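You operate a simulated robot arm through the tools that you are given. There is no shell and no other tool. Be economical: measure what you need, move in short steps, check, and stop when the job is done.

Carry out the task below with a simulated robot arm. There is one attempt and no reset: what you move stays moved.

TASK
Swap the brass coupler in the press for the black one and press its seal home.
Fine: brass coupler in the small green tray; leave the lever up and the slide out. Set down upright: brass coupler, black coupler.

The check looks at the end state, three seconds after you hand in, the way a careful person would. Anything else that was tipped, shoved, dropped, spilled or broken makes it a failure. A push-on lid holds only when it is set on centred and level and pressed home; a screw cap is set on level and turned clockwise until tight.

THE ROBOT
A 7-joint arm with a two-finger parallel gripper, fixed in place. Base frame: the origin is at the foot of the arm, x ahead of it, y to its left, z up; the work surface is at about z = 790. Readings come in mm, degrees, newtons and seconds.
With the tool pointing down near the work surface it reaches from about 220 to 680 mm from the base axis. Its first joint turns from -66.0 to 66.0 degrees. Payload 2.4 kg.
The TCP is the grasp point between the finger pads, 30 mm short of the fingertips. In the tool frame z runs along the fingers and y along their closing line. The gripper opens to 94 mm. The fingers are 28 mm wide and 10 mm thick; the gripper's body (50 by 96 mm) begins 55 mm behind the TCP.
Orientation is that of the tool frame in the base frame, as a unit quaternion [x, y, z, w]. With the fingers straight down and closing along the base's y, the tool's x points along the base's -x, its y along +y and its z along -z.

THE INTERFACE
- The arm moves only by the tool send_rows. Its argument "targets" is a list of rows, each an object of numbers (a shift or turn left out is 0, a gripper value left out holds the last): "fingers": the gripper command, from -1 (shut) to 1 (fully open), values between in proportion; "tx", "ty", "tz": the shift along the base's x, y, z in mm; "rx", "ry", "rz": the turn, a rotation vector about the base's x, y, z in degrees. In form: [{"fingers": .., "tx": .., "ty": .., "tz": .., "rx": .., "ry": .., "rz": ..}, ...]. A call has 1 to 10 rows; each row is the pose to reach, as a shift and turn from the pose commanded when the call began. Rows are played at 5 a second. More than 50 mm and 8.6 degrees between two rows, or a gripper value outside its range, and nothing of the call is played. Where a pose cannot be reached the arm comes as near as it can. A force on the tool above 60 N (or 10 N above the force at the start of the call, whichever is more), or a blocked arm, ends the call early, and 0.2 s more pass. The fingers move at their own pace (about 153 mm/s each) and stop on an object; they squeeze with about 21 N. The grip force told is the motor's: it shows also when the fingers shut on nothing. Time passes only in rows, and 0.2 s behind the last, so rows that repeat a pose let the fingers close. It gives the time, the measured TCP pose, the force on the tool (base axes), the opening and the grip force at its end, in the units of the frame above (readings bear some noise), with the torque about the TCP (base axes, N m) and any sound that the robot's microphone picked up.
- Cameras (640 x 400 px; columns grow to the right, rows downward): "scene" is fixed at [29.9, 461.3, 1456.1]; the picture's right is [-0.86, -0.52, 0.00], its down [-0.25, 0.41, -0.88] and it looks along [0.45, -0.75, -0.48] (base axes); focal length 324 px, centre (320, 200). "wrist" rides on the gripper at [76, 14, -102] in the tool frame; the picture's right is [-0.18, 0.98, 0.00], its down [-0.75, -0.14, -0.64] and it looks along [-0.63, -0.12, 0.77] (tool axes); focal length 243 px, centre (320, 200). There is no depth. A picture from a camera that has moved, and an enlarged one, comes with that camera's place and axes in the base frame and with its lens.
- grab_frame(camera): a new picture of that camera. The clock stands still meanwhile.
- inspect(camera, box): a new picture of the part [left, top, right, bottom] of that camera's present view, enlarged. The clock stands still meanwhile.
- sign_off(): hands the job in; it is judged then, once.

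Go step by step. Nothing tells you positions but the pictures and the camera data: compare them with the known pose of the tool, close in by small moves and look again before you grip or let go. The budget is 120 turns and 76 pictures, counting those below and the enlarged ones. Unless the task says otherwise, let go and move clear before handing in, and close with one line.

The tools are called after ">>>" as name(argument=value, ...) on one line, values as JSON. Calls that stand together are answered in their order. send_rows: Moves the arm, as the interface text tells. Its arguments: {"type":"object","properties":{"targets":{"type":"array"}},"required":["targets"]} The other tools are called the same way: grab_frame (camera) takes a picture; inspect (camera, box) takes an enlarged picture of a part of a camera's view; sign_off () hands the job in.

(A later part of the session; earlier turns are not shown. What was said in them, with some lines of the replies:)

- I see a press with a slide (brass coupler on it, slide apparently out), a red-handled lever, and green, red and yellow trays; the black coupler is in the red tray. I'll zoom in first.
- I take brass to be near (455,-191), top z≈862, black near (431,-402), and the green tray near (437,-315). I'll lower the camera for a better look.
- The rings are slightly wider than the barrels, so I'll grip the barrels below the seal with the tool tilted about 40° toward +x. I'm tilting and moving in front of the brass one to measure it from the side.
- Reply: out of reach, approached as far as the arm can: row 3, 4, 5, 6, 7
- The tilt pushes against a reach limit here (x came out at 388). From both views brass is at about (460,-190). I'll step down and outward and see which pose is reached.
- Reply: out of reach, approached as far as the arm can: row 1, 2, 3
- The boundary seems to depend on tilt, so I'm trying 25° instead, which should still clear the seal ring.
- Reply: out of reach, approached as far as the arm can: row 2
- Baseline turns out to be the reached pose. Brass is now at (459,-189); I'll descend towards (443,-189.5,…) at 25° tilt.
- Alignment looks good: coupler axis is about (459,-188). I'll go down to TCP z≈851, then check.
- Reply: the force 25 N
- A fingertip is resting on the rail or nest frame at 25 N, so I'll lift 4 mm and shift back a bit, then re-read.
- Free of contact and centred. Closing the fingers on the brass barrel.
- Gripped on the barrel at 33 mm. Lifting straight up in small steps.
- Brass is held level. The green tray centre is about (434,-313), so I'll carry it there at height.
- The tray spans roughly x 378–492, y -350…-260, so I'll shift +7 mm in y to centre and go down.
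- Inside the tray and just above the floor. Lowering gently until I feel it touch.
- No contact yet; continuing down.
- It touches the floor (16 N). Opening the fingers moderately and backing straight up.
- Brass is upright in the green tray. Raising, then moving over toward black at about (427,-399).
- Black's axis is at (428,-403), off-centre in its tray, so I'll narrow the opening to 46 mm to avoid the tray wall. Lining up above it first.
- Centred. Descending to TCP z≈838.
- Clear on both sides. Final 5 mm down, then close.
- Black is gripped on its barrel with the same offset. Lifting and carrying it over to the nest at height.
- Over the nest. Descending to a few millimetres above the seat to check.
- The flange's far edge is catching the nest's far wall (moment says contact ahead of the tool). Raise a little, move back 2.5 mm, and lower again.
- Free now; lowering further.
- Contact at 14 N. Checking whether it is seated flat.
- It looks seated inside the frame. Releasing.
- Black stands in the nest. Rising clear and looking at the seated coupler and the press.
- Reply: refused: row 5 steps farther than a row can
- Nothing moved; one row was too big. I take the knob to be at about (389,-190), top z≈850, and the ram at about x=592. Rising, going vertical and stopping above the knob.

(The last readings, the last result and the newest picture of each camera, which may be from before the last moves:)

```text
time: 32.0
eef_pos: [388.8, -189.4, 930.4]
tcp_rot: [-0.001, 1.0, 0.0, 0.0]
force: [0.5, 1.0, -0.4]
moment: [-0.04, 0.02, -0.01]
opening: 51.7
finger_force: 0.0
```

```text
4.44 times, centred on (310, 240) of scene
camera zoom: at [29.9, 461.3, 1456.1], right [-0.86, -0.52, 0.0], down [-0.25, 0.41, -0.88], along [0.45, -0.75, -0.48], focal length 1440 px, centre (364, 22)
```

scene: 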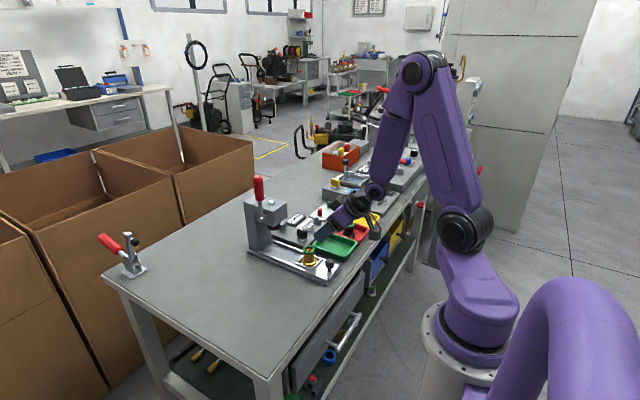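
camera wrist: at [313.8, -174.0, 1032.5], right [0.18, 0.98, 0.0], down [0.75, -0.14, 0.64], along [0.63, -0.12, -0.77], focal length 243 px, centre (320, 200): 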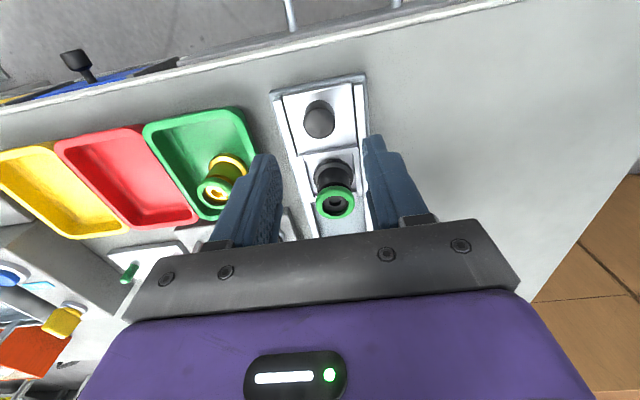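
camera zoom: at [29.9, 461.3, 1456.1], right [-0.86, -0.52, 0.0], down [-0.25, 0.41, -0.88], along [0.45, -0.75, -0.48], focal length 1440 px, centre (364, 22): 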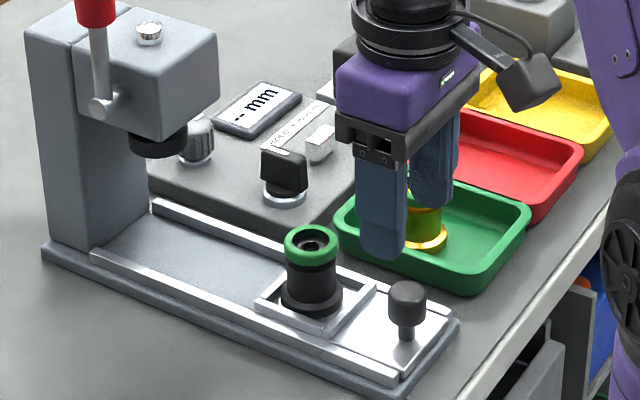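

Black is seated upright in the nest. Descending on the knob at (386,-188) and gripping it.

>>> send_rows(targets=[{"tx": -2, "ty": 1, "tz": -30}, {"tx": -2, "ty": 1, "tz": -60}, {"tx": -2, "ty": 1, "tz": -72}, {"tx": -2, "ty": 1, "tz": -72, "fingers": -1}, {"tx": -2, "ty": 1, "tz": -72, "fingers": -1}, {"tx": -2, "ty": 1, "tz": -72, "fingers": -1}])

>>> inspect(camera="scene", box=[260, 195, 360, 285])

```text
time: 33.4
eef_pos: [385.3, -188.5, 857.7]
tcp_rot: [0.001, 1.0, 0.001, 0.0]
force: [-1.1, -9.5, -9.9]
moment: [0.28, -0.18, -0.04]
opening: 25.0
finger_force: 44.8
```

```text
4.44 times, centred on (310, 240) of scene
camera zoom: at [30.0, 461.0, 1456.2], right [-0.86, -0.52, 0.0], down [-0.25, 0.41, -0.88], along [0.45, -0.75, -0.48], focal length 1440 px, centre (364, 22)
```

zoom: 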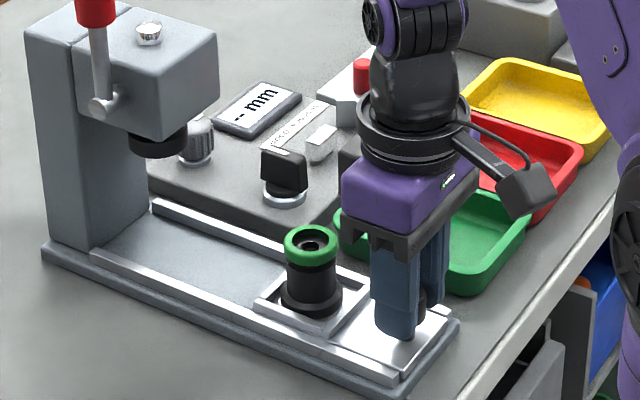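

Knob gripped (25 mm). Pushing the slide in gently along +x.

>>> send_rows(targets=[{"tx": 2}, {"tx": 6}, {"tx": 12}, {"tx": 18}, {"tx": 24}, {"tx": 30}, {"tx": 36}, {"tx": 41}, {"tx": 44}, {"tx": 45}])

>>> inspect(camera="scene", box=[250, 190, 350, 280])

```text
time: 35.6
eef_pos: [432.8, -190.6, 858.4]
tcp_rot: [0.002, 1.0, 0.0, 0.001]
force: [-0.3, -23.6, -31.5]
moment: [-0.99, 0.42, -0.08]
opening: 25.4
finger_force: 45.6
```

```text
4.44 times, centred on (300, 235) of scene
camera zoom: at [30.3, 460.6, 1456.3], right [-0.86, -0.52, 0.0], down [-0.25, 0.41, -0.88], along [0.45, -0.75, -0.48], focal length 1440 px, centre (409, 44)
```

zoom: 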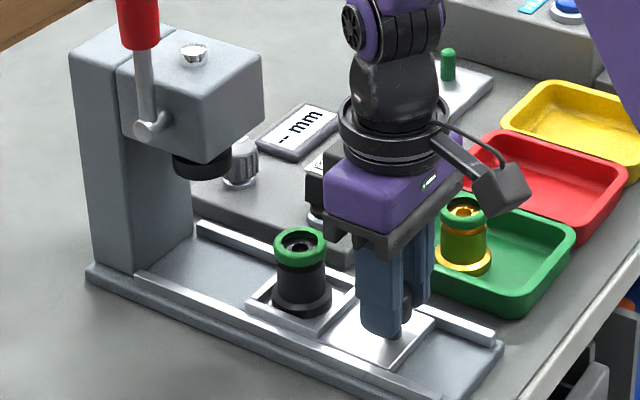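

The slide moves but a side load has built up; the slide seems to run slightly toward -y. I'll open, recentre on the knob and regrip.

>>> send_rows(targets=[{"fingers": -0.2}, {"ty": -2.5, "fingers": -0.2}, {"ty": -2.5, "fingers": -0.2}])

>>> inspect(camera="wrist", box=[190, 80, 450, 240])

```text
time: 36.4
eef_pos: [432.7, -191.6, 857.8]
tcp_rot: [-0.001, 1.0, 0.0, 0.0]
force: [0.1, 0.9, 0.7]
moment: [0.04, 0.07, 0.02]
opening: 37.7
finger_force: 0.0
```

```text
2.46 times, centred on (320, 160) of wrist
camera zoom: at [356.5, -175.7, 960.7], right [0.18, 0.98, 0.0], down [0.75, -0.14, 0.64], along [0.63, -0.12, -0.77], focal length 597 px, centre (320, 298)
```

zoom: 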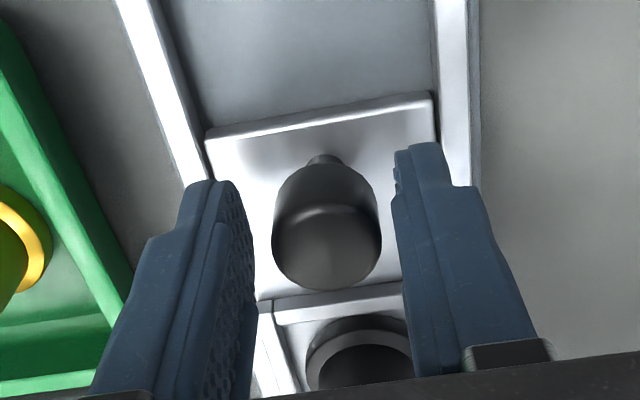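

>>> send_rows(targets=[{"ty": 1, "fingers": -0.2}, {"ty": 1, "fingers": -1}, {"ty": 1, "fingers": -1}])

>>> send_rows(targets=[{"tx": 2}, {"tx": 7}, {"tx": 13, "ty": -0.4}, {"tx": 19, "ty": -0.5}, {"tx": 25, "ty": -0.7}, {"tx": 31, "ty": -0.9}, {"tx": 37, "ty": -1.1}, {"tx": 42, "ty": -1.3}, {"tx": 45, "ty": -1.4}, {"tx": 45, "ty": -1.4}])

>>> inspect(camera="scene", box=[240, 180, 340, 270])

```text
time: 37.2
eef_pos: [431.7, -189.1, 859.1]
tcp_rot: [0.0, 1.0, 0.0, 0.0]
force: [0.2, 2.1, 0.5]
moment: [-0.42, 0.08, -0.01]
opening: 25.5
finger_force: 44.7
```

```text
time: 39.4
eef_pos: [477.9, -190.4, 857.9]
tcp_rot: [-0.001, 1.0, 0.0, 0.0]
force: [0.3, 18.8, 3.0]
moment: [0.03, 0.12, 0.03]
opening: 25.2
finger_force: 44.8
```

```text
4.44 times, centred on (290, 225) of scene
camera zoom: at [29.8, 461.8, 1455.9], right [-0.86, -0.52, 0.0], down [-0.25, 0.41, -0.88], along [0.45, -0.75, -0.48], focal length 1440 px, centre (453, 89)
```

zoom: 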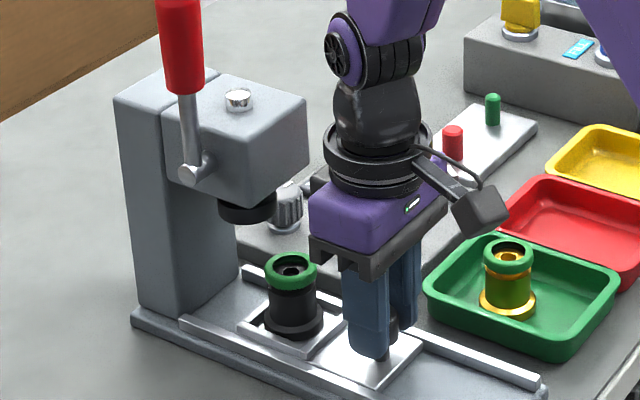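

Good progress; coupler is at x≈548. Continuing with a small y correction.

>>> send_rows(targets=[{"tx": 3, "ty": 0.5}, {"tx": 8, "ty": 1}, {"tx": 14, "ty": 1}, {"tx": 20, "ty": 1}, {"tx": 26, "ty": 1}, {"tx": 31, "ty": 1}, {"tx": 34, "ty": 1}, {"tx": 34, "ty": 1}])

>>> inspect(camera="scene", box=[240, 180, 340, 270])

```text
time: 41.2
eef_pos: [511.5, -190.4, 857.7]
tcp_rot: [0.0, 1.0, -0.001, -0.001]
force: [2.1, 15.1, -0.7]
moment: [0.82, 0.32, 0.05]
opening: 25.3
finger_force: 44.8
```

```text
4.44 times, centred on (290, 225) of scene
camera zoom: at [30.0, 461.6, 1455.9], right [-0.86, -0.52, 0.0], down [-0.25, 0.41, -0.88], along [0.45, -0.75, -0.48], focal length 1440 px, centre (453, 89)
```

zoom: 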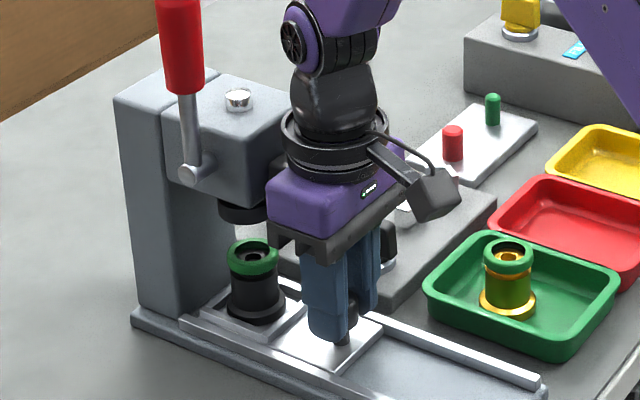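

About 4 mm remains to the ram axis, so I'll push in small steps until the stop is felt.

>>> send_rows(targets=[{"tx": 1.5}, {"tx": 3}, {"tx": 4.5}, {"tx": 4.5}])

```text
time: 42.2
eef_pos: [511.2, -189.4, 858.3]
tcp_rot: [-0.001, 1.0, 0.001, -0.003]
force: [-41.8, 23.5, 17.0]
moment: [-1.6, -5.1, 0.69]
opening: 25.4
finger_force: 45.9
```

The force acts well above the TCP, so the gripper body is touching the press head rather than the slide reaching its stop. Backing off and releasing the knob.

>>> send_rows(targets=[{"tx": -5, "fingers": -1}, {"tx": -5, "fingers": -0.2}, {"tx": -7, "fingers": -0.2}, {"tx": -7, "fingers": -0.2}])

>>> grab_frame(camera="scene")

>>> grab_frame(camera="wrist")

```text
time: 43.2
eef_pos: [509.2, -191.4, 858.9]
tcp_rot: [-0.001, 1.0, 0.0, 0.0]
force: [0.2, -0.2, 0.5]
moment: [0.0, 0.01, -0.01]
opening: 37.5
finger_force: 0.1
```

```text
26 pictures are left
```

scene: 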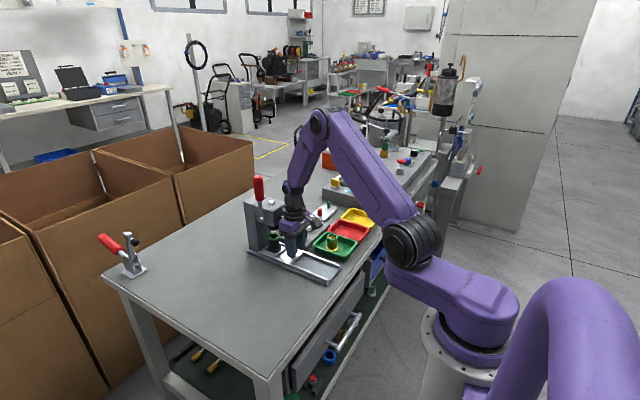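

```text
25 pictures are left
camera wrist: at [433.3, -175.6, 960.4], right [0.18, 0.98, 0.0], down [0.75, -0.14, 0.64], along [0.63, -0.12, -0.77], focal length 243 px, centre (320, 200)
```

wrist: 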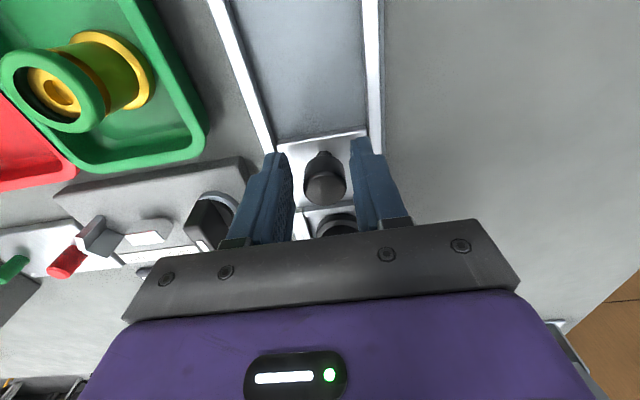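

The press looks undisturbed. I'll tilt the tool so the hand is back from the head, regrip the knob, and finish the push.

>>> send_rows(targets=[{"tx": -3, "ty": 0.5, "tz": 1, "ry": -8}, {"tx": -6, "ty": 1, "tz": 2, "ry": -16}, {"tx": -8, "ty": 1.5, "tz": 2, "ry": -24}, {"tx": -8, "ty": 1.5, "tz": 2, "ry": -25}, {"tx": -8, "ty": 1.5, "tz": 2, "ry": -25}])

>>> inspect(camera="wrist", box=[190, 80, 450, 240])

```text
time: 44.4
eef_pos: [498.4, -189.4, 860.3]
tcp_rot: [0.0, 0.976, 0.0, 0.217]
force: [-1.0, 0.3, -0.5]
moment: [0.01, -0.02, 0.0]
opening: 37.6
finger_force: 0.1
out of reach, approached as far as the arm can: row 3, 4
```

```text
2.46 times, centred on (320, 160) of wrist
camera zoom: at [388.7, -173.6, 920.8], right [0.17, 0.98, 0.08], down [0.41, -0.14, 0.9], along [0.9, -0.12, -0.43], focal length 597 px, centre (320, 298)
```

zoom: 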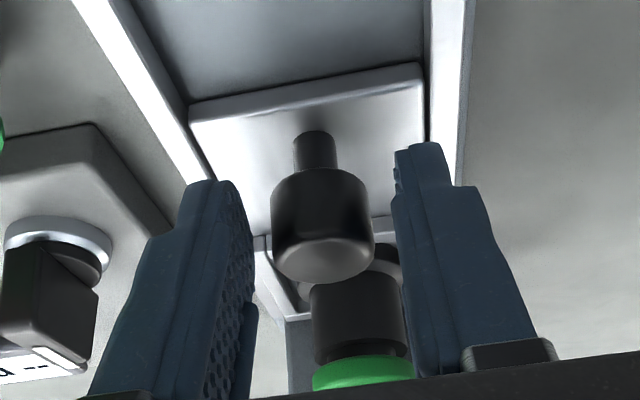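

Centred on the knob. Closing, then pushing in the remainder in small steps.

>>> send_rows(targets=[{"tx": 5}, {"tx": 5, "fingers": -1}, {"tx": 5, "fingers": -1}, {"tx": 5, "fingers": -1}, {"tx": 7}, {"tx": 9}, {"tx": 9}])

```text
time: 46.0
eef_pos: [505.8, -189.5, 861.0]
tcp_rot: [0.002, 0.977, -0.001, 0.214]
force: [-30.7, -1.0, 16.9]
moment: [0.2, 0.66, 0.04]
opening: 25.2
finger_force: 44.9
```

Now the resistance is at knob height, probably the slide's stop. Checking coupler against the ram.

>>> inspect(camera="scene", box=[235, 165, 315, 270])

```text
3.81 times, centred on (275, 218) of scene
camera zoom: at [28.8, 461.4, 1456.0], right [-0.86, -0.52, 0.0], down [-0.25, 0.41, -0.88], along [0.45, -0.75, -0.48], focal length 1234 px, centre (491, 133)
```

zoom: 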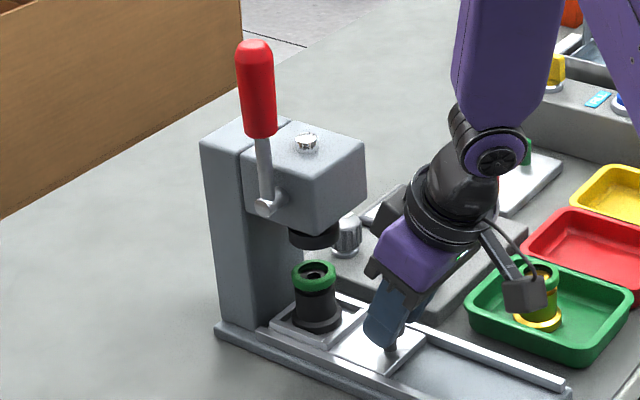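

The coupler sits under the ram, with the slide at its stop. Releasing the knob, retreating up and back, and going vertical at height for the lever (pivot ≈ (594,-140,948), handle top ≈ (586,-138,1087)).

>>> send_rows(targets=[{"fingers": -0.1}, {"fingers": -0.1}, {"tx": -15, "tz": 35}, {"tx": -30, "tz": 75}, {"tx": -40, "tz": 120, "ry": 8}, {"tx": -40, "tz": 165, "ry": 16, "fingers": 0.3}, {"tx": -40, "tz": 210, "ry": 24}, {"tx": -40, "tz": 255, "ry": 25}, {"tx": -40, "tz": 290, "ry": 25}, {"tx": -40, "tz": 290, "ry": 25}])

>>> grab_frame(camera="wrist")

>>> inspect(camera="scene", box=[235, 165, 315, 270])

```text
time: 48.2
eef_pos: [469.7, -189.8, 1150.6]
tcp_rot: [0.0, 1.0, 0.0, 0.0]
force: [0.2, -0.1, -0.5]
moment: [0.03, -0.01, -0.02]
opening: 60.9
finger_force: 0.0
```

```text
22 pictures are left
camera wrist: at [393.9, -173.7, 1252.7], right [0.18, 0.98, 0.0], down [0.75, -0.14, 0.64], along [0.63, -0.12, -0.77], focal length 243 px, centre (320, 200)
```

wrist: 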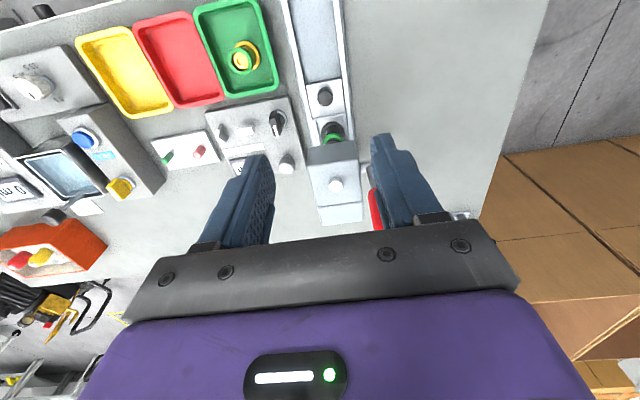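

```text
3.81 times, centred on (275, 218) of scene
camera zoom: at [29.9, 461.3, 1456.1], right [-0.86, -0.52, 0.0], down [-0.25, 0.41, -0.88], along [0.45, -0.75, -0.48], focal length 1234 px, centre (491, 133)
```

zoom: 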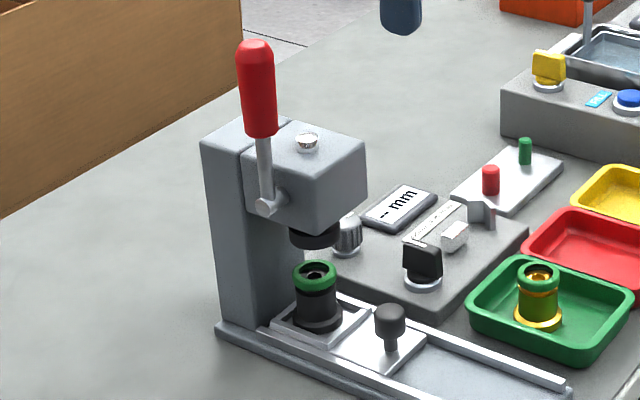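

Slide is in, coupler upright under the ram. Moving toward the handle at a safe height and checking alignment.

>>> send_rows(targets=[{"tx": 25, "ty": 17}, {"tx": 50, "ty": 34}, {"tx": 75, "ty": 52}, {"tx": 75, "ty": 52}])

>>> grab_frame(camera="wrist")

```text
time: 49.2
eef_pos: [545.7, -137.9, 1150.2]
tcp_rot: [0.0, 1.0, 0.0, 0.0]
force: [0.8, -0.1, 0.4]
moment: [-0.01, 0.03, -0.01]
opening: 61.1
finger_force: 0.0
```

```text
20 pictures are left
camera wrist: at [470.4, -121.8, 1252.4], right [0.18, 0.98, 0.0], down [0.75, -0.14, 0.64], along [0.63, -0.12, -0.77], focal length 243 px, centre (320, 200)
```

wrist: 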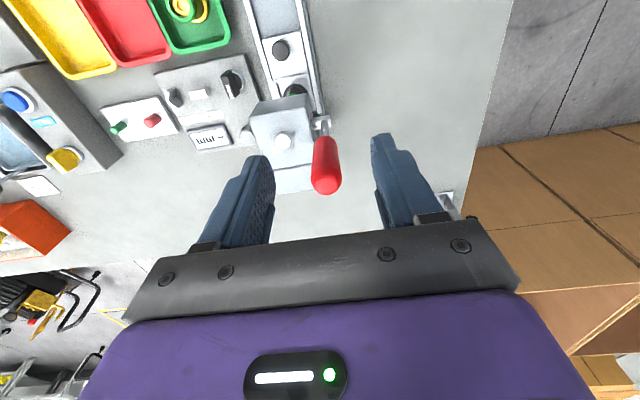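

Handle is vertical at about (590,-139.5). Moving above it and down around it.

>>> send_rows(targets=[{"tx": 22, "ty": -1.5}, {"tx": 44, "ty": -1.5}, {"tx": 44, "ty": -1.5, "tz": -20}, {"tx": 44, "ty": -1.5, "tz": -40}, {"tx": 44, "ty": -1.5, "tz": -40}])

>>> inspect(camera="scene", box=[225, 120, 325, 210])

>>> grab_frame(camera="wrist")

```text
time: 50.4
eef_pos: [589.1, -138.0, 1110.8]
tcp_rot: [0.0, 1.0, 0.0, 0.0]
force: [1.3, -0.4, 0.2]
moment: [-0.01, -0.01, -0.01]
opening: 61.2
finger_force: 0.1
```

```text
4.44 times, centred on (275, 165) of scene
camera zoom: at [29.9, 461.3, 1456.1], right [-0.86, -0.52, 0.0], down [-0.25, 0.41, -0.88], along [0.45, -0.75, -0.48], focal length 1440 px, centre (520, 356)
```

zoom: 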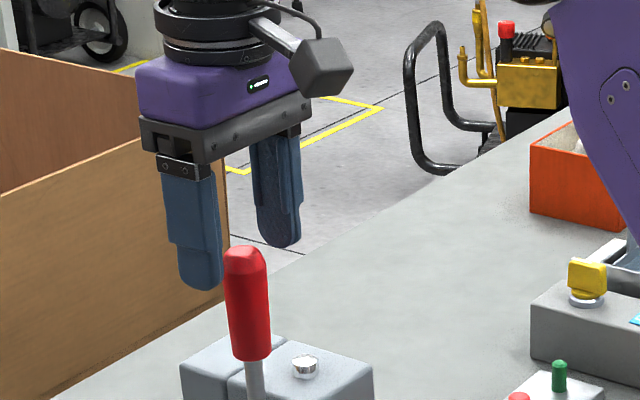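

```text
18 pictures are left
camera wrist: at [513.2, -122.6, 1213.0], right [0.18, 0.98, 0.0], down [0.75, -0.14, 0.64], along [0.63, -0.12, -0.77], focal length 243 px, centre (320, 200)
```

wrist: 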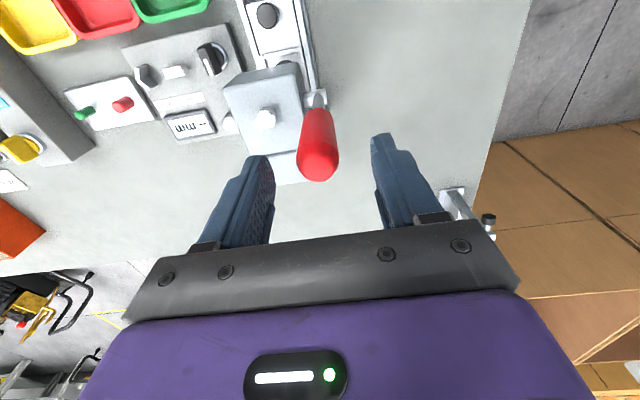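

Aligned. Down 42 mm and close on the handle.

>>> send_rows(targets=[{"tx": 1, "ty": -0.5, "tz": -20}, {"tx": 1, "ty": -0.5, "tz": -42}, {"tx": 1, "ty": -0.5, "tz": -42}, {"tx": 1, "ty": -0.5, "tz": -42, "fingers": -1}, {"tx": 1, "ty": -0.5, "tz": -42, "fingers": -1}, {"tx": 1, "ty": -0.5, "tz": -42, "fingers": -1}])

```text
time: 51.8
eef_pos: [589.6, -141.1, 1067.7]
tcp_rot: [0.001, 1.0, 0.0, 0.0]
force: [2.1, -5.7, -4.1]
moment: [-0.02, -0.29, -0.01]
opening: 26.6
finger_force: 45.5
```

Handle gripped. Testing the pull direction with a small 10° arc toward -x about the pivot.

>>> send_rows(targets=[{"tx": -5, "tz": -0.1}, {"tx": -10.5, "tz": -0.5}, {"tx": -16, "tz": -1.1}, {"tx": -21, "tz": -1.8}, {"tx": -21, "tz": -1.8}])

```text
time: 53.0
eef_pos: [570.7, -140.1, 1066.6]
tcp_rot: [0.0, 1.0, -0.002, 0.003]
force: [15.8, -9.4, -1.7]
moment: [0.13, -1.66, -0.11]
opening: 26.4
finger_force: 44.9
```

It moves with modest resistance. Continuing the arc, turning the tool with the handle.

>>> send_rows(targets=[{"tx": -8.2, "tz": -1.9, "ry": -6}, {"tx": -16.3, "tz": -4.1, "ry": -12}, {"tx": -24.2, "tz": -7, "ry": -18}, {"tx": -31.8, "tz": -10.3, "ry": -24}, {"tx": -31.8, "tz": -10.3, "ry": -25}])

>>> inspect(camera="scene", box=[225, 150, 325, 260])

```text
time: 54.2
eef_pos: [534.7, -139.2, 1054.5]
tcp_rot: [0.001, 0.977, 0.0, 0.214]
force: [-10.7, -12.5, -15.0]
moment: [-0.12, 1.75, -0.3]
opening: 26.6
finger_force: 44.7
```

```text
3.64 times, centred on (275, 205) of scene
camera zoom: at [29.9, 460.8, 1456.2], right [-0.86, -0.52, 0.0], down [-0.25, 0.41, -0.88], along [0.45, -0.75, -0.48], focal length 1178 px, centre (484, 182)
```

zoom: 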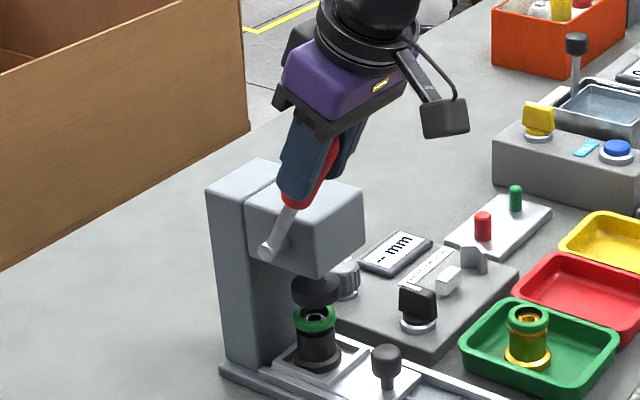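

The ram is coming down centred on the seal. Continuing the arc.

>>> send_rows(targets=[{"tx": -7.3, "tz": -4, "ry": -3}, {"tx": -14.5, "tz": -8.4, "ry": -6}, {"tx": -21.3, "tz": -13.4, "ry": -9}, {"tx": -27.7, "tz": -18.7, "ry": -12}, {"tx": -27.7, "tz": -18.7, "ry": -12}])

```text
time: 55.4
eef_pos: [510.1, -140.4, 1039.1]
tcp_rot: [0.001, 0.948, 0.0, 0.319]
force: [35.5, -7.4, -18.7]
moment: [0.43, -1.4, 0.13]
opening: 26.8
finger_force: 45.2
out of reach, approached as far as the arm can: row 4
```

>>> send_rows(targets=[{"tx": -6, "tz": -6}, {"tx": -11.6, "tz": -12.1}, {"tx": -16.8, "tz": -18.7}, {"tx": -21.5, "tz": -25.6}, {"tx": -21.5, "tz": -25.6}])

>>> inspect(camera="scene", box=[225, 150, 325, 260])

```text
time: 56.6
eef_pos: [490.8, -140.4, 1015.9]
tcp_rot: [0.002, 0.948, 0.002, 0.32]
force: [10.3, -13.3, 11.6]
moment: [-0.34, -1.67, -0.47]
opening: 26.6
finger_force: 45.1
out of reach, approached as far as the arm can: row 3, 4
```

```text
3.64 times, centred on (275, 205) of scene
camera zoom: at [29.9, 461.0, 1456.2], right [-0.86, -0.52, 0.0], down [-0.25, 0.41, -0.88], along [0.45, -0.75, -0.48], focal length 1178 px, centre (484, 182)
```

zoom: 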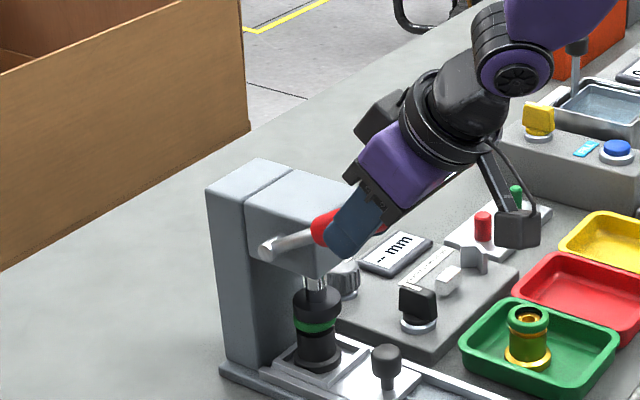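

The ram has reached the seal. Continuing to press, easing the tilt for reach.

>>> send_rows(targets=[{"tx": -4.5, "tz": -7.5, "ry": 3}, {"tx": -8.7, "tz": -15.3, "ry": 6}, {"tx": -8.7, "tz": -15.3, "ry": 6}])

```text
time: 57.4
eef_pos: [480.5, -139.3, 997.6]
tcp_rot: [0.0, 0.963, -0.001, 0.269]
force: [22.6, -6.0, 5.4]
moment: [-0.08, -1.47, 0.02]
opening: 27.0
finger_force: 44.2
```

>>> send_rows(targets=[{"tx": -3, "tz": -7.5, "ry": 3}, {"tx": -6, "tz": -15.3, "ry": 6}, {"tx": -6, "tz": -15.3, "ry": 6}])

>>> inspect(camera="scene", box=[225, 170, 325, 270])

```text
time: 58.2
eef_pos: [474.5, -139.9, 983.4]
tcp_rot: [0.001, 0.975, -0.003, 0.22]
force: [10.7, 0.2, 23.3]
moment: [-0.15, -1.4, -0.19]
opening: 27.4
finger_force: 45.1
```

```text
4.00 times, centred on (275, 220) of scene
camera zoom: at [29.8, 461.4, 1456.0], right [-0.86, -0.52, 0.0], down [-0.25, 0.41, -0.88], along [0.45, -0.75, -0.48], focal length 1296 px, centre (500, 120)
```

zoom: 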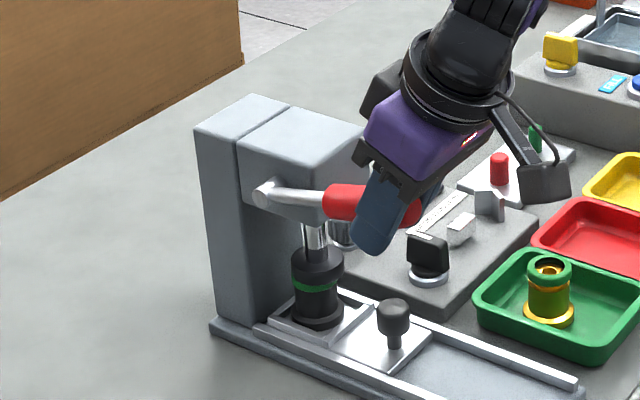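

Lever is near 73°; pressing further until it stops.

>>> send_rows(targets=[{"tx": -1.5, "tz": -8, "ry": 2}, {"tx": -2.5, "tz": -15, "ry": 4}, {"tx": -2.5, "tz": -15, "ry": 4}])

```text
time: 58.6
eef_pos: [473.0, -140.1, 981.7]
tcp_rot: [0.0, 0.977, -0.001, 0.212]
force: [-18.6, 4.4, 29.3]
moment: [0.13, 0.38, 0.02]
opening: 27.9
finger_force: 45.1
stopped in row 1: the force on the tool passed its limit at 69 N (the readings are from after the stop); the commanded pose is now the measured one
```

A firm stop at 69 N. One more short press to see whether anything still gives.

>>> send_rows(targets=[{"tz": -2}, {"tz": -4}, {"tz": -4}, {"tz": -4}])

>>> inspect(camera="scene", box=[255, 205, 305, 260])

```text
time: 59.0
eef_pos: [474.0, -139.2, 982.8]
tcp_rot: [-0.001, 0.977, 0.0, 0.213]
force: [-22.0, 4.6, 30.1]
moment: [0.15, 0.5, 0.13]
opening: 27.7
finger_force: 44.9
stopped in row 2: the force on the tool passed its limit at 65 N (the readings are from after the stop); the commanded pose is now the measured one
```

```text
7.27 times, centred on (280, 232) of scene
camera zoom: at [28.8, 461.5, 1456.0], right [-0.86, -0.52, 0.0], down [-0.25, 0.41, -0.88], along [0.45, -0.75, -0.48], focal length 2356 px, centre (611, -36)
```

zoom: 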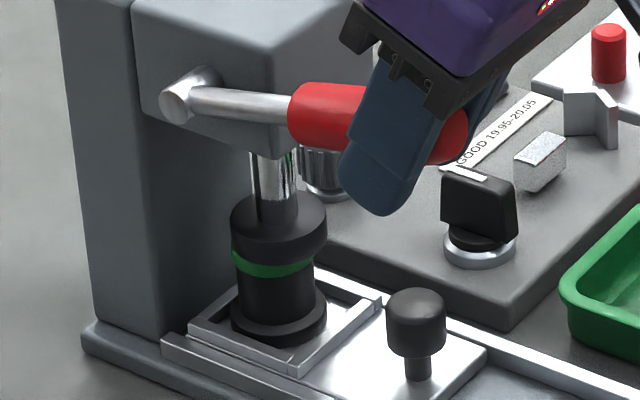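

The lever is at its stop and the seal is down. Returning the lever up along the same arc.

>>> send_rows(targets=[{"tx": 4, "tz": 9}, {"tx": 8.6, "tz": 18.1}, {"tx": 17, "tz": 32.6}, {"tx": 27.3, "tz": 45.8}, {"tx": 39.4, "tz": 57.4}, {"tx": 52.9, "tz": 67.3}, {"tx": 67.7, "tz": 75.1}, {"tx": 67.7, "tz": 75.1}])

```text
time: 59.8
eef_pos: [480.2, -139.8, 1005.5]
tcp_rot: [0.002, 0.98, 0.004, 0.201]
force: [-18.7, 2.1, 14.0]
moment: [0.08, -0.66, -0.09]
opening: 26.7
finger_force: 44.9
stopped in row 3: the force on the tool passed its limit at 66 N (the readings are from after the stop); the commanded pose is now the measured one
```

The load was mostly along the lever (radial), so I'll follow a slightly larger radius, more slowly.

>>> send_rows(targets=[{"tx": 2.3, "tz": 4.1}, {"tx": 4.6, "tz": 8.2}, {"tx": 9.5, "tz": 15.4}, {"tx": 14.8, "tz": 22.2}, {"tx": 20.6, "tz": 28.6}, {"tx": 26.8, "tz": 34.6}, {"tx": 33.5, "tz": 40.2}, {"tx": 33.5, "tz": 40.2}])

```text
time: 61.6
eef_pos: [515.1, -140.1, 1045.0]
tcp_rot: [0.001, 0.98, 0.004, 0.201]
force: [-25.6, -7.2, 7.4]
moment: [-0.33, 1.62, -0.68]
opening: 26.6
finger_force: 45.1
```

>>> send_rows(targets=[{"tx": 5, "tz": 3.4, "ry": 1}, {"tx": 10.2, "tz": 6.5, "ry": 4}, {"tx": 21.4, "tz": 12.7, "ry": 8}, {"tx": 33.2, "tz": 17.6, "ry": 13}, {"tx": 45.4, "tz": 21.4, "ry": 17}, {"tx": 57.9, "tz": 23.8, "ry": 20}, {"tx": 66, "tz": 24.8, "ry": 23}, {"tx": 71, "tz": 25, "ry": 23}, {"tx": 74.9, "tz": 25, "ry": 23}, {"tx": 74.9, "tz": 25, "ry": 23}])

>>> inspect(camera="scene", box=[225, 150, 325, 260])

```text
time: 63.8
eef_pos: [588.3, -139.8, 1069.4]
tcp_rot: [0.002, 1.0, 0.003, -0.002]
force: [-27.4, -2.9, 5.3]
moment: [-0.84, 0.39, -0.02]
opening: 26.5
finger_force: 44.9
```

```text
3.64 times, centred on (275, 205) of scene
camera zoom: at [28.9, 461.2, 1456.1], right [-0.86, -0.52, 0.0], down [-0.25, 0.41, -0.88], along [0.45, -0.75, -0.48], focal length 1178 px, centre (484, 182)
```

zoom: 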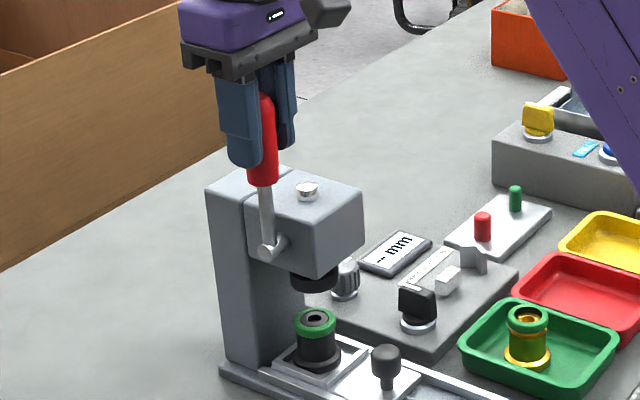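

The lever is back up. Opening and rising off the handle.

>>> send_rows(targets=[{"fingers": 0.0}, {"fingers": 0.3}, {"fingers": 0.3}, {"tz": 35}, {"tz": 80}, {"tx": -40, "ty": -15, "tz": 80}, {"tx": -80, "ty": -30, "tz": 80}, {"tx": -120, "ty": -50, "tz": 80}, {"tx": -120, "ty": -50, "tz": 80}])

>>> inspect(camera="scene", box=[240, 165, 320, 270])

```text
time: 65.8
eef_pos: [469.5, -190.7, 1149.4]
tcp_rot: [0.002, 1.0, 0.003, 0.004]
force: [-0.2, -0.1, 0.1]
moment: [-0.01, 0.0, 0.0]
opening: 61.0
finger_force: 0.2
```

```text
3.81 times, centred on (280, 218) of scene
camera zoom: at [29.9, 461.3, 1456.1], right [-0.86, -0.52, 0.0], down [-0.25, 0.41, -0.88], along [0.45, -0.75, -0.48], focal length 1234 px, centre (472, 133)
```

zoom: 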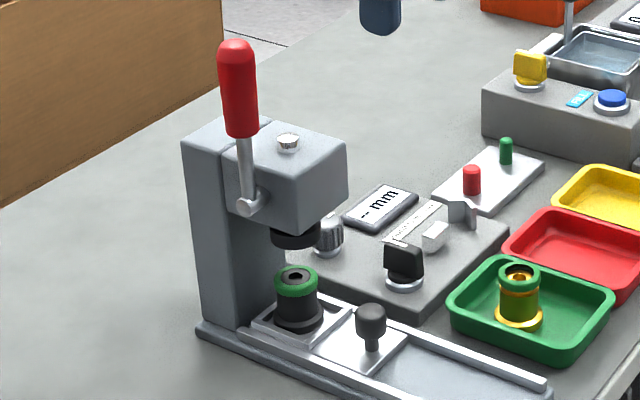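

The seal now sits visibly lower on the black coupler. Going back down, tilted, to the knob to pull the slide out.

>>> send_rows(targets=[{"tz": -40}, {"tz": -80, "ry": -8, "ty": 1}, {"tz": -125, "ry": -16, "ty": 1}, {"tz": -170, "ry": -24, "ty": 1}, {"tx": 2, "tz": -210, "ry": -25, "ty": 1, "fingers": -0.1}, {"tx": 15, "tz": -240, "ry": -25, "ty": 1}, {"tx": 25, "tz": -265, "ry": -25, "ty": 1}, {"tx": 25, "tz": -265, "ry": -25, "ty": 1}])

>>> grab_frame(camera="wrist")

```text
time: 67.6
eef_pos: [497.7, -189.5, 884.3]
tcp_rot: [0.001, 0.976, 0.003, 0.219]
force: [-0.2, -0.4, 0.5]
moment: [0.0, -0.02, -0.02]
opening: 42.5
finger_force: 0.1
```

```text
11 pictures are left
camera wrist: at [385.7, -173.7, 944.6], right [0.17, 0.98, 0.09], down [0.41, -0.15, 0.9], along [0.9, -0.12, -0.42], focal length 243 px, centre (320, 200)
```

wrist: 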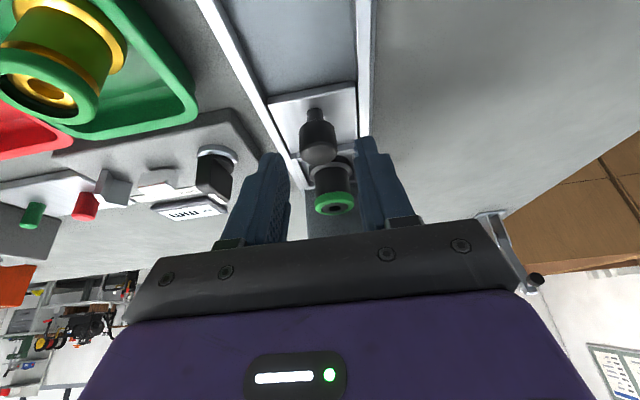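

Aligned. Down 23 mm and grip the knob.

>>> send_rows(targets=[{"tx": 3, "tz": -12}, {"tx": 6, "tz": -23}, {"tx": 6, "tz": -23}, {"tx": 6, "tz": -23, "fingers": -1}, {"tx": 6, "tz": -23, "fingers": -1}, {"tx": 6, "tz": -23, "fingers": -1}])

```text
time: 69.0
eef_pos: [501.8, -190.3, 861.6]
tcp_rot: [0.003, 0.976, 0.002, 0.219]
force: [0.6, -9.4, -2.6]
moment: [-0.65, -0.28, -0.06]
opening: 25.5
finger_force: 44.6
```

Gripped. Pulling the slide out slowly.

>>> send_rows(targets=[{"tx": -2, "ty": 0.5}, {"tx": -6, "ty": 0.5}, {"tx": -12, "ty": 0.5}, {"tx": -18, "ty": 0.5}, {"tx": -24, "ty": 0.5}, {"tx": -30, "ty": 0.5}, {"tx": -36, "ty": 0.5}, {"tx": -42, "ty": 0.5}, {"tx": -46, "ty": 0.7}, {"tx": -48, "ty": 0.7}])

>>> inspect(camera="scene", box=[240, 180, 340, 270])

```text
time: 71.2
eef_pos: [453.1, -189.8, 863.0]
tcp_rot: [0.004, 0.976, 0.002, 0.219]
force: [1.3, -22.8, -1.3]
moment: [-0.85, -0.77, -0.36]
opening: 25.4
finger_force: 45.2
```

```text
4.44 times, centred on (290, 225) of scene
camera zoom: at [29.9, 460.8, 1456.2], right [-0.86, -0.52, 0.0], down [-0.25, 0.41, -0.88], along [0.45, -0.75, -0.48], focal length 1440 px, centre (453, 89)
```

zoom: 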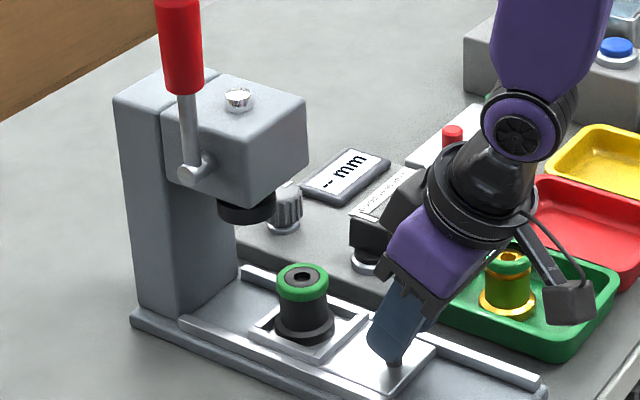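

Halfway out. I'll open, turn vertical over the knob, and regrip to finish the pull within reach.

>>> send_rows(targets=[{"fingers": -0.2}, {"fingers": -0.2, "ty": -1}, {"tx": 4, "ty": -1, "tz": 0, "ry": 8}, {"tx": 8, "ty": -1, "tz": -1, "ry": 16}, {"tx": 12.5, "ty": -1, "tz": -2, "ry": 24.5}, {"tx": 12.5, "ty": -1, "tz": -3, "ry": 25}, {"tx": 12.5, "ty": -1, "tz": -3, "ry": 25}])

>>> inspect(camera="wrist", box=[190, 80, 450, 240])

```text
time: 72.8
eef_pos: [465.9, -180.6, 857.7]
tcp_rot: [0.006, 1.0, 0.009, -0.003]
force: [-0.4, -1.0, 0.0]
moment: [0.05, -0.01, 0.02]
opening: 37.5
finger_force: 0.4
out of reach, approached as far as the arm can: row 4, 5
```

```text
2.46 times, centred on (320, 160) of wrist
camera zoom: at [390.6, -166.7, 959.7], right [0.19, 0.98, 0.02], down [0.76, -0.16, 0.64], along [0.63, -0.11, -0.77], focal length 597 px, centre (320, 298)
```

zoom: 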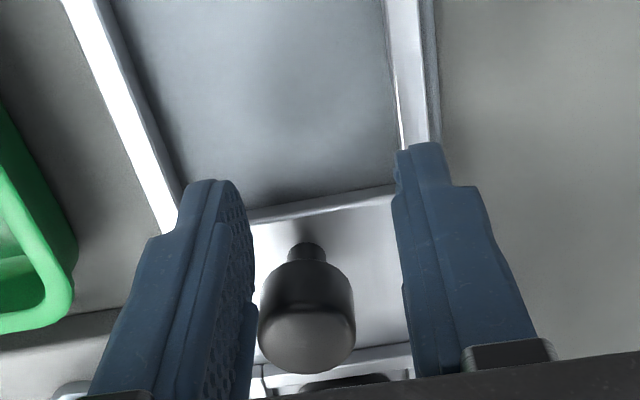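

The reach limit made the tool wander, and the slide seems to have moved back in some. Checking the scene.

>>> inspect(camera="scene", box=[235, 180, 335, 270])

```text
4.44 times, centred on (285, 225) of scene
camera zoom: at [29.8, 461.4, 1456.1], right [-0.86, -0.52, 0.0], down [-0.25, 0.41, -0.88], along [0.45, -0.75, -0.48], focal length 1440 px, centre (476, 89)
```

zoom: 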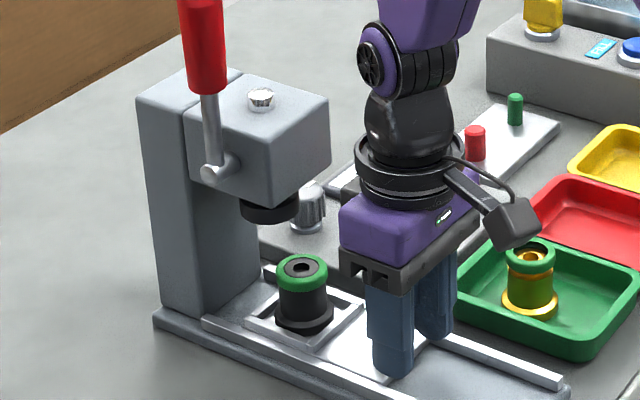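

Coupler still upright with the slide at x≈564. Recentring vertically on the knob (≈(493,-188.5)) and gripping.

>>> send_rows(targets=[{"ty": -8}, {"ty": -8}, {"tx": 14, "ty": -8}, {"tx": 26, "ty": -8}, {"tx": 26, "ty": -8}, {"tx": 26, "ty": -8, "fingers": -1}, {"tx": 26, "ty": -8, "fingers": -1}, {"tx": 26, "ty": -8, "fingers": -1}])

```text
time: 74.6
eef_pos: [493.7, -190.9, 858.8]
tcp_rot: [-0.004, 1.0, 0.005, 0.0]
force: [-0.9, 37.5, 5.6]
moment: [0.48, 0.14, 0.41]
opening: 25.1
finger_force: 45.4
```

>>> send_rows(targets=[{"ty": 1.5}, {"tx": -2, "ty": 1.5}, {"tx": -6, "ty": 1.5}, {"tx": -12, "ty": 1.5}, {"tx": -18, "ty": 1.5}, {"tx": -24, "ty": 1.5}, {"tx": -30, "ty": 1.6}, {"tx": -36, "ty": 1.6}, {"tx": -40, "ty": 1.7}, {"tx": -40, "ty": 1.7}])

```text
time: 76.8
eef_pos: [453.2, -190.0, 856.9]
tcp_rot: [-0.003, 1.0, 0.004, 0.0]
force: [0.8, 37.0, -18.8]
moment: [0.22, -0.14, 0.54]
opening: 24.5
finger_force: 44.6
```

>>> send_rows(targets=[{"ty": 2}, {"tx": -4, "ty": 2}, {"tx": -10, "ty": 2}, {"tx": -16, "ty": 2}, {"tx": -22, "ty": 2}, {"tx": -28, "ty": 2}, {"tx": -34, "ty": 2}, {"tx": -40, "ty": 2}, {"tx": -46, "ty": 2}, {"tx": -46, "ty": 2}])

>>> inspect(camera="scene", box=[250, 190, 350, 280])

```text
time: 79.0
eef_pos: [405.7, -190.3, 858.2]
tcp_rot: [-0.001, 1.0, 0.003, 0.001]
force: [0.7, 30.9, -14.9]
moment: [0.2, 0.02, 0.54]
opening: 24.4
finger_force: 44.6
```

```text
4.44 times, centred on (300, 235) of scene
camera zoom: at [30.1, 462.0, 1455.8], right [-0.86, -0.52, 0.0], down [-0.25, 0.41, -0.88], along [0.45, -0.75, -0.48], focal length 1440 px, centre (409, 44)
```

zoom: 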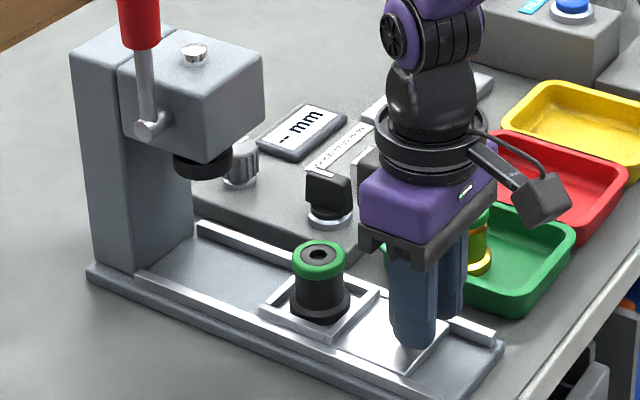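

Nearly out. Pulling the last ~20 mm to the stop.

>>> send_rows(targets=[{"tx": -5, "ty": 1.5}, {"tx": -10, "ty": 1.5}, {"tx": -15, "ty": 1.5}, {"tx": -18, "ty": 1.5}, {"tx": -20, "ty": 1.5}, {"tx": -20, "ty": 1.5}])

```text
time: 80.4
eef_pos: [384.8, -190.2, 857.4]
tcp_rot: [0.001, 1.0, 0.003, 0.002]
force: [0.6, 24.6, -23.3]
moment: [0.05, 0.09, 0.4]
opening: 24.5
finger_force: 45.0
```

>>> send_rows(targets=[{"tx": -2}, {"tx": -4}, {"tx": -4}])

```text
time: 81.2
eef_pos: [382.1, -190.7, 859.0]
tcp_rot: [0.001, 1.0, 0.004, 0.001]
force: [-0.4, 27.1, -19.3]
moment: [0.11, 0.37, 0.42]
opening: 24.5
finger_force: 44.8
```

>>> send_rows(targets=[{"tx": -2}, {"tx": -4}, {"tx": -4}])

>>> inspect(camera="scene", box=[260, 195, 360, 285])

```text
time: 82.0
eef_pos: [377.1, -189.9, 858.2]
tcp_rot: [0.0, 1.0, 0.003, 0.001]
force: [-0.9, 27.3, -14.7]
moment: [0.15, 0.02, 0.48]
opening: 24.5
finger_force: 44.7
```

```text
4.44 times, centred on (310, 240) of scene
camera zoom: at [30.0, 461.9, 1455.9], right [-0.86, -0.52, 0.0], down [-0.25, 0.41, -0.88], along [0.45, -0.75, -0.48], focal length 1440 px, centre (364, 22)
```

zoom: 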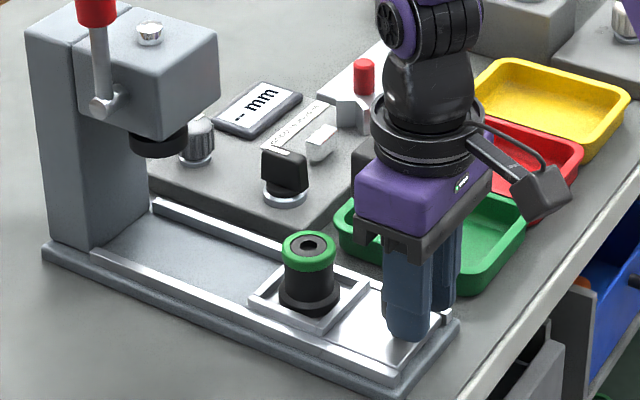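

The nest is still about 5 mm short of its original place; pulling a bit more.

>>> send_rows(targets=[{"tx": -2}, {"tx": -4}, {"tx": -6}, {"tx": -6}])

```text
time: 83.0
eef_pos: [372.4, -191.1, 859.6]
tcp_rot: [0.002, 1.0, 0.004, 0.0]
force: [1.5, 28.8, -25.5]
moment: [0.08, 0.39, 0.42]
opening: 24.6
finger_force: 45.6
```

>>> send_rows(targets=[{"tx": -2}, {"tx": -3}, {"tx": -3}])

>>> inspect(camera="scene", box=[260, 195, 360, 285])

```text
time: 83.8
eef_pos: [371.8, -190.1, 860.2]
tcp_rot: [0.0, 1.0, 0.003, 0.003]
force: [8.3, 30.8, -7.1]
moment: [0.42, 0.1, 0.39]
opening: 23.7
finger_force: 44.9
```

```text
4.44 times, centred on (310, 240) of scene
camera zoom: at [30.2, 462.0, 1455.8], right [-0.86, -0.52, 0.0], down [-0.25, 0.41, -0.88], along [0.45, -0.75, -0.48], focal length 1440 px, centre (364, 22)
```

zoom: 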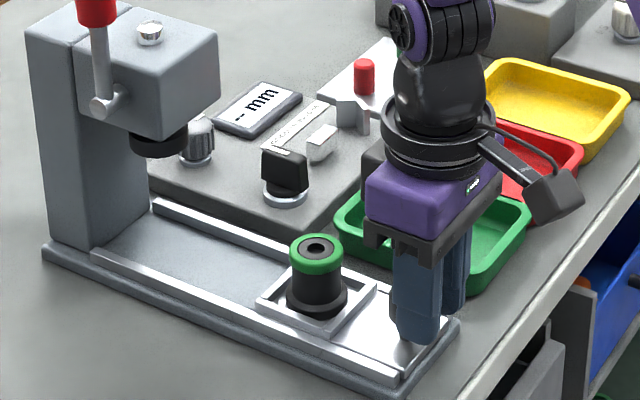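

The slide is back at its outer stop, matching the original view. Releasing the knob and rising clear.

>>> send_rows(targets=[{"ty": 1.5}, {"ty": 1.5, "fingers": -0.2}, {"ty": 1.5, "fingers": 0.1}, {"ty": 1.5, "fingers": 0.1}, {"ty": 1.5, "tz": 30}, {"ty": 1.5, "tz": 75}, {"ty": 1.5, "tz": 120}, {"ty": 1.5, "tz": 165}, {"tx": -30, "ty": 1.5, "tz": 200}, {"tx": -30, "ty": 1.5, "tz": 200}])

>>> inspect(camera="scene", box=[235, 170, 375, 290])

>>> grab_frame(camera="wrist")

```text
time: 86.0
eef_pos: [340.5, -189.4, 1058.5]
tcp_rot: [0.001, 1.0, 0.003, 0.001]
force: [-0.4, -1.1, 0.2]
moment: [0.02, -0.01, -0.02]
opening: 51.4
finger_force: 0.1
```

```text
3.33 times, centred on (305, 230) of scene
camera zoom: at [29.9, 461.3, 1456.1], right [-0.86, -0.52, 0.0], down [-0.25, 0.41, -0.88], along [0.45, -0.75, -0.48], focal length 1080 px, centre (370, 100)
```

zoom: 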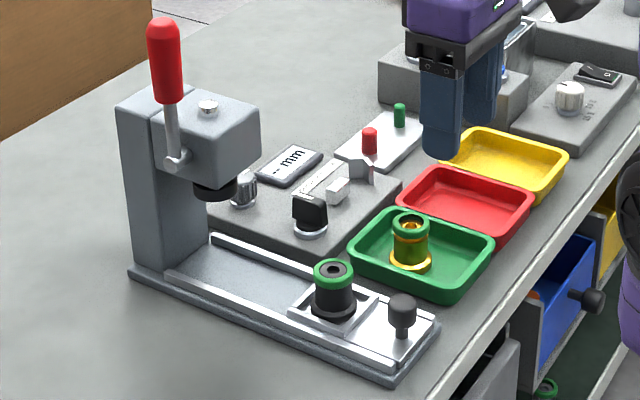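

```text
3 pictures are left
camera wrist: at [264.5, -174.7, 1160.9], right [0.19, 0.98, 0.01], down [0.75, -0.15, 0.64], along [0.63, -0.12, -0.76], focal length 243 px, centre (320, 200)
```

wrist: 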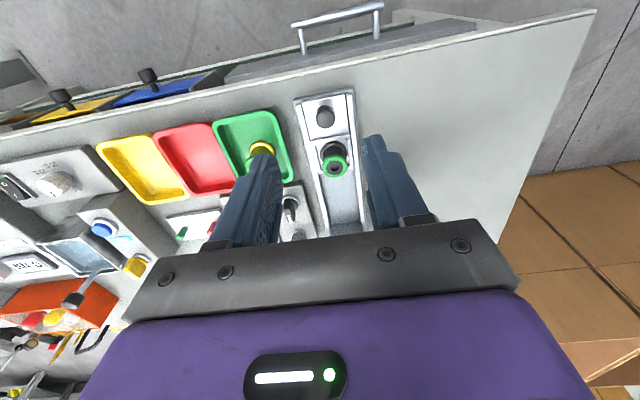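

Everything is in place: lever up, slide out, brass upright in the green tray and black upright in the nest. One last close look at the seal.

>>> inspect(camera="scene", box=[290, 225, 370, 275])

```text
8.00 times, centred on (330, 250) of scene
camera zoom: at [29.9, 461.3, 1456.1], right [-0.86, -0.52, 0.0], down [-0.25, 0.41, -0.88], along [0.45, -0.75, -0.48], focal length 2592 px, centre (240, -200)
```

zoom: 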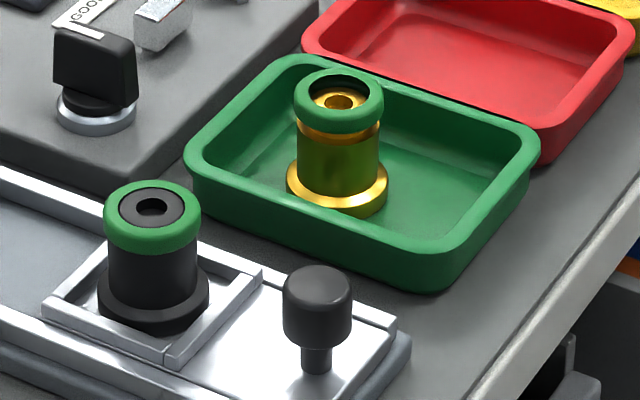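

The black coupler's seal is flush and level with its top, so it is pressed home. Handing in.

>>> sign_off()

```text
The job is handed in.
```

The swap is done and handed in: the black coupler is upright in the press with its seal pressed home, the brass one is upright in the green tray, the lever is up and the slide is out.
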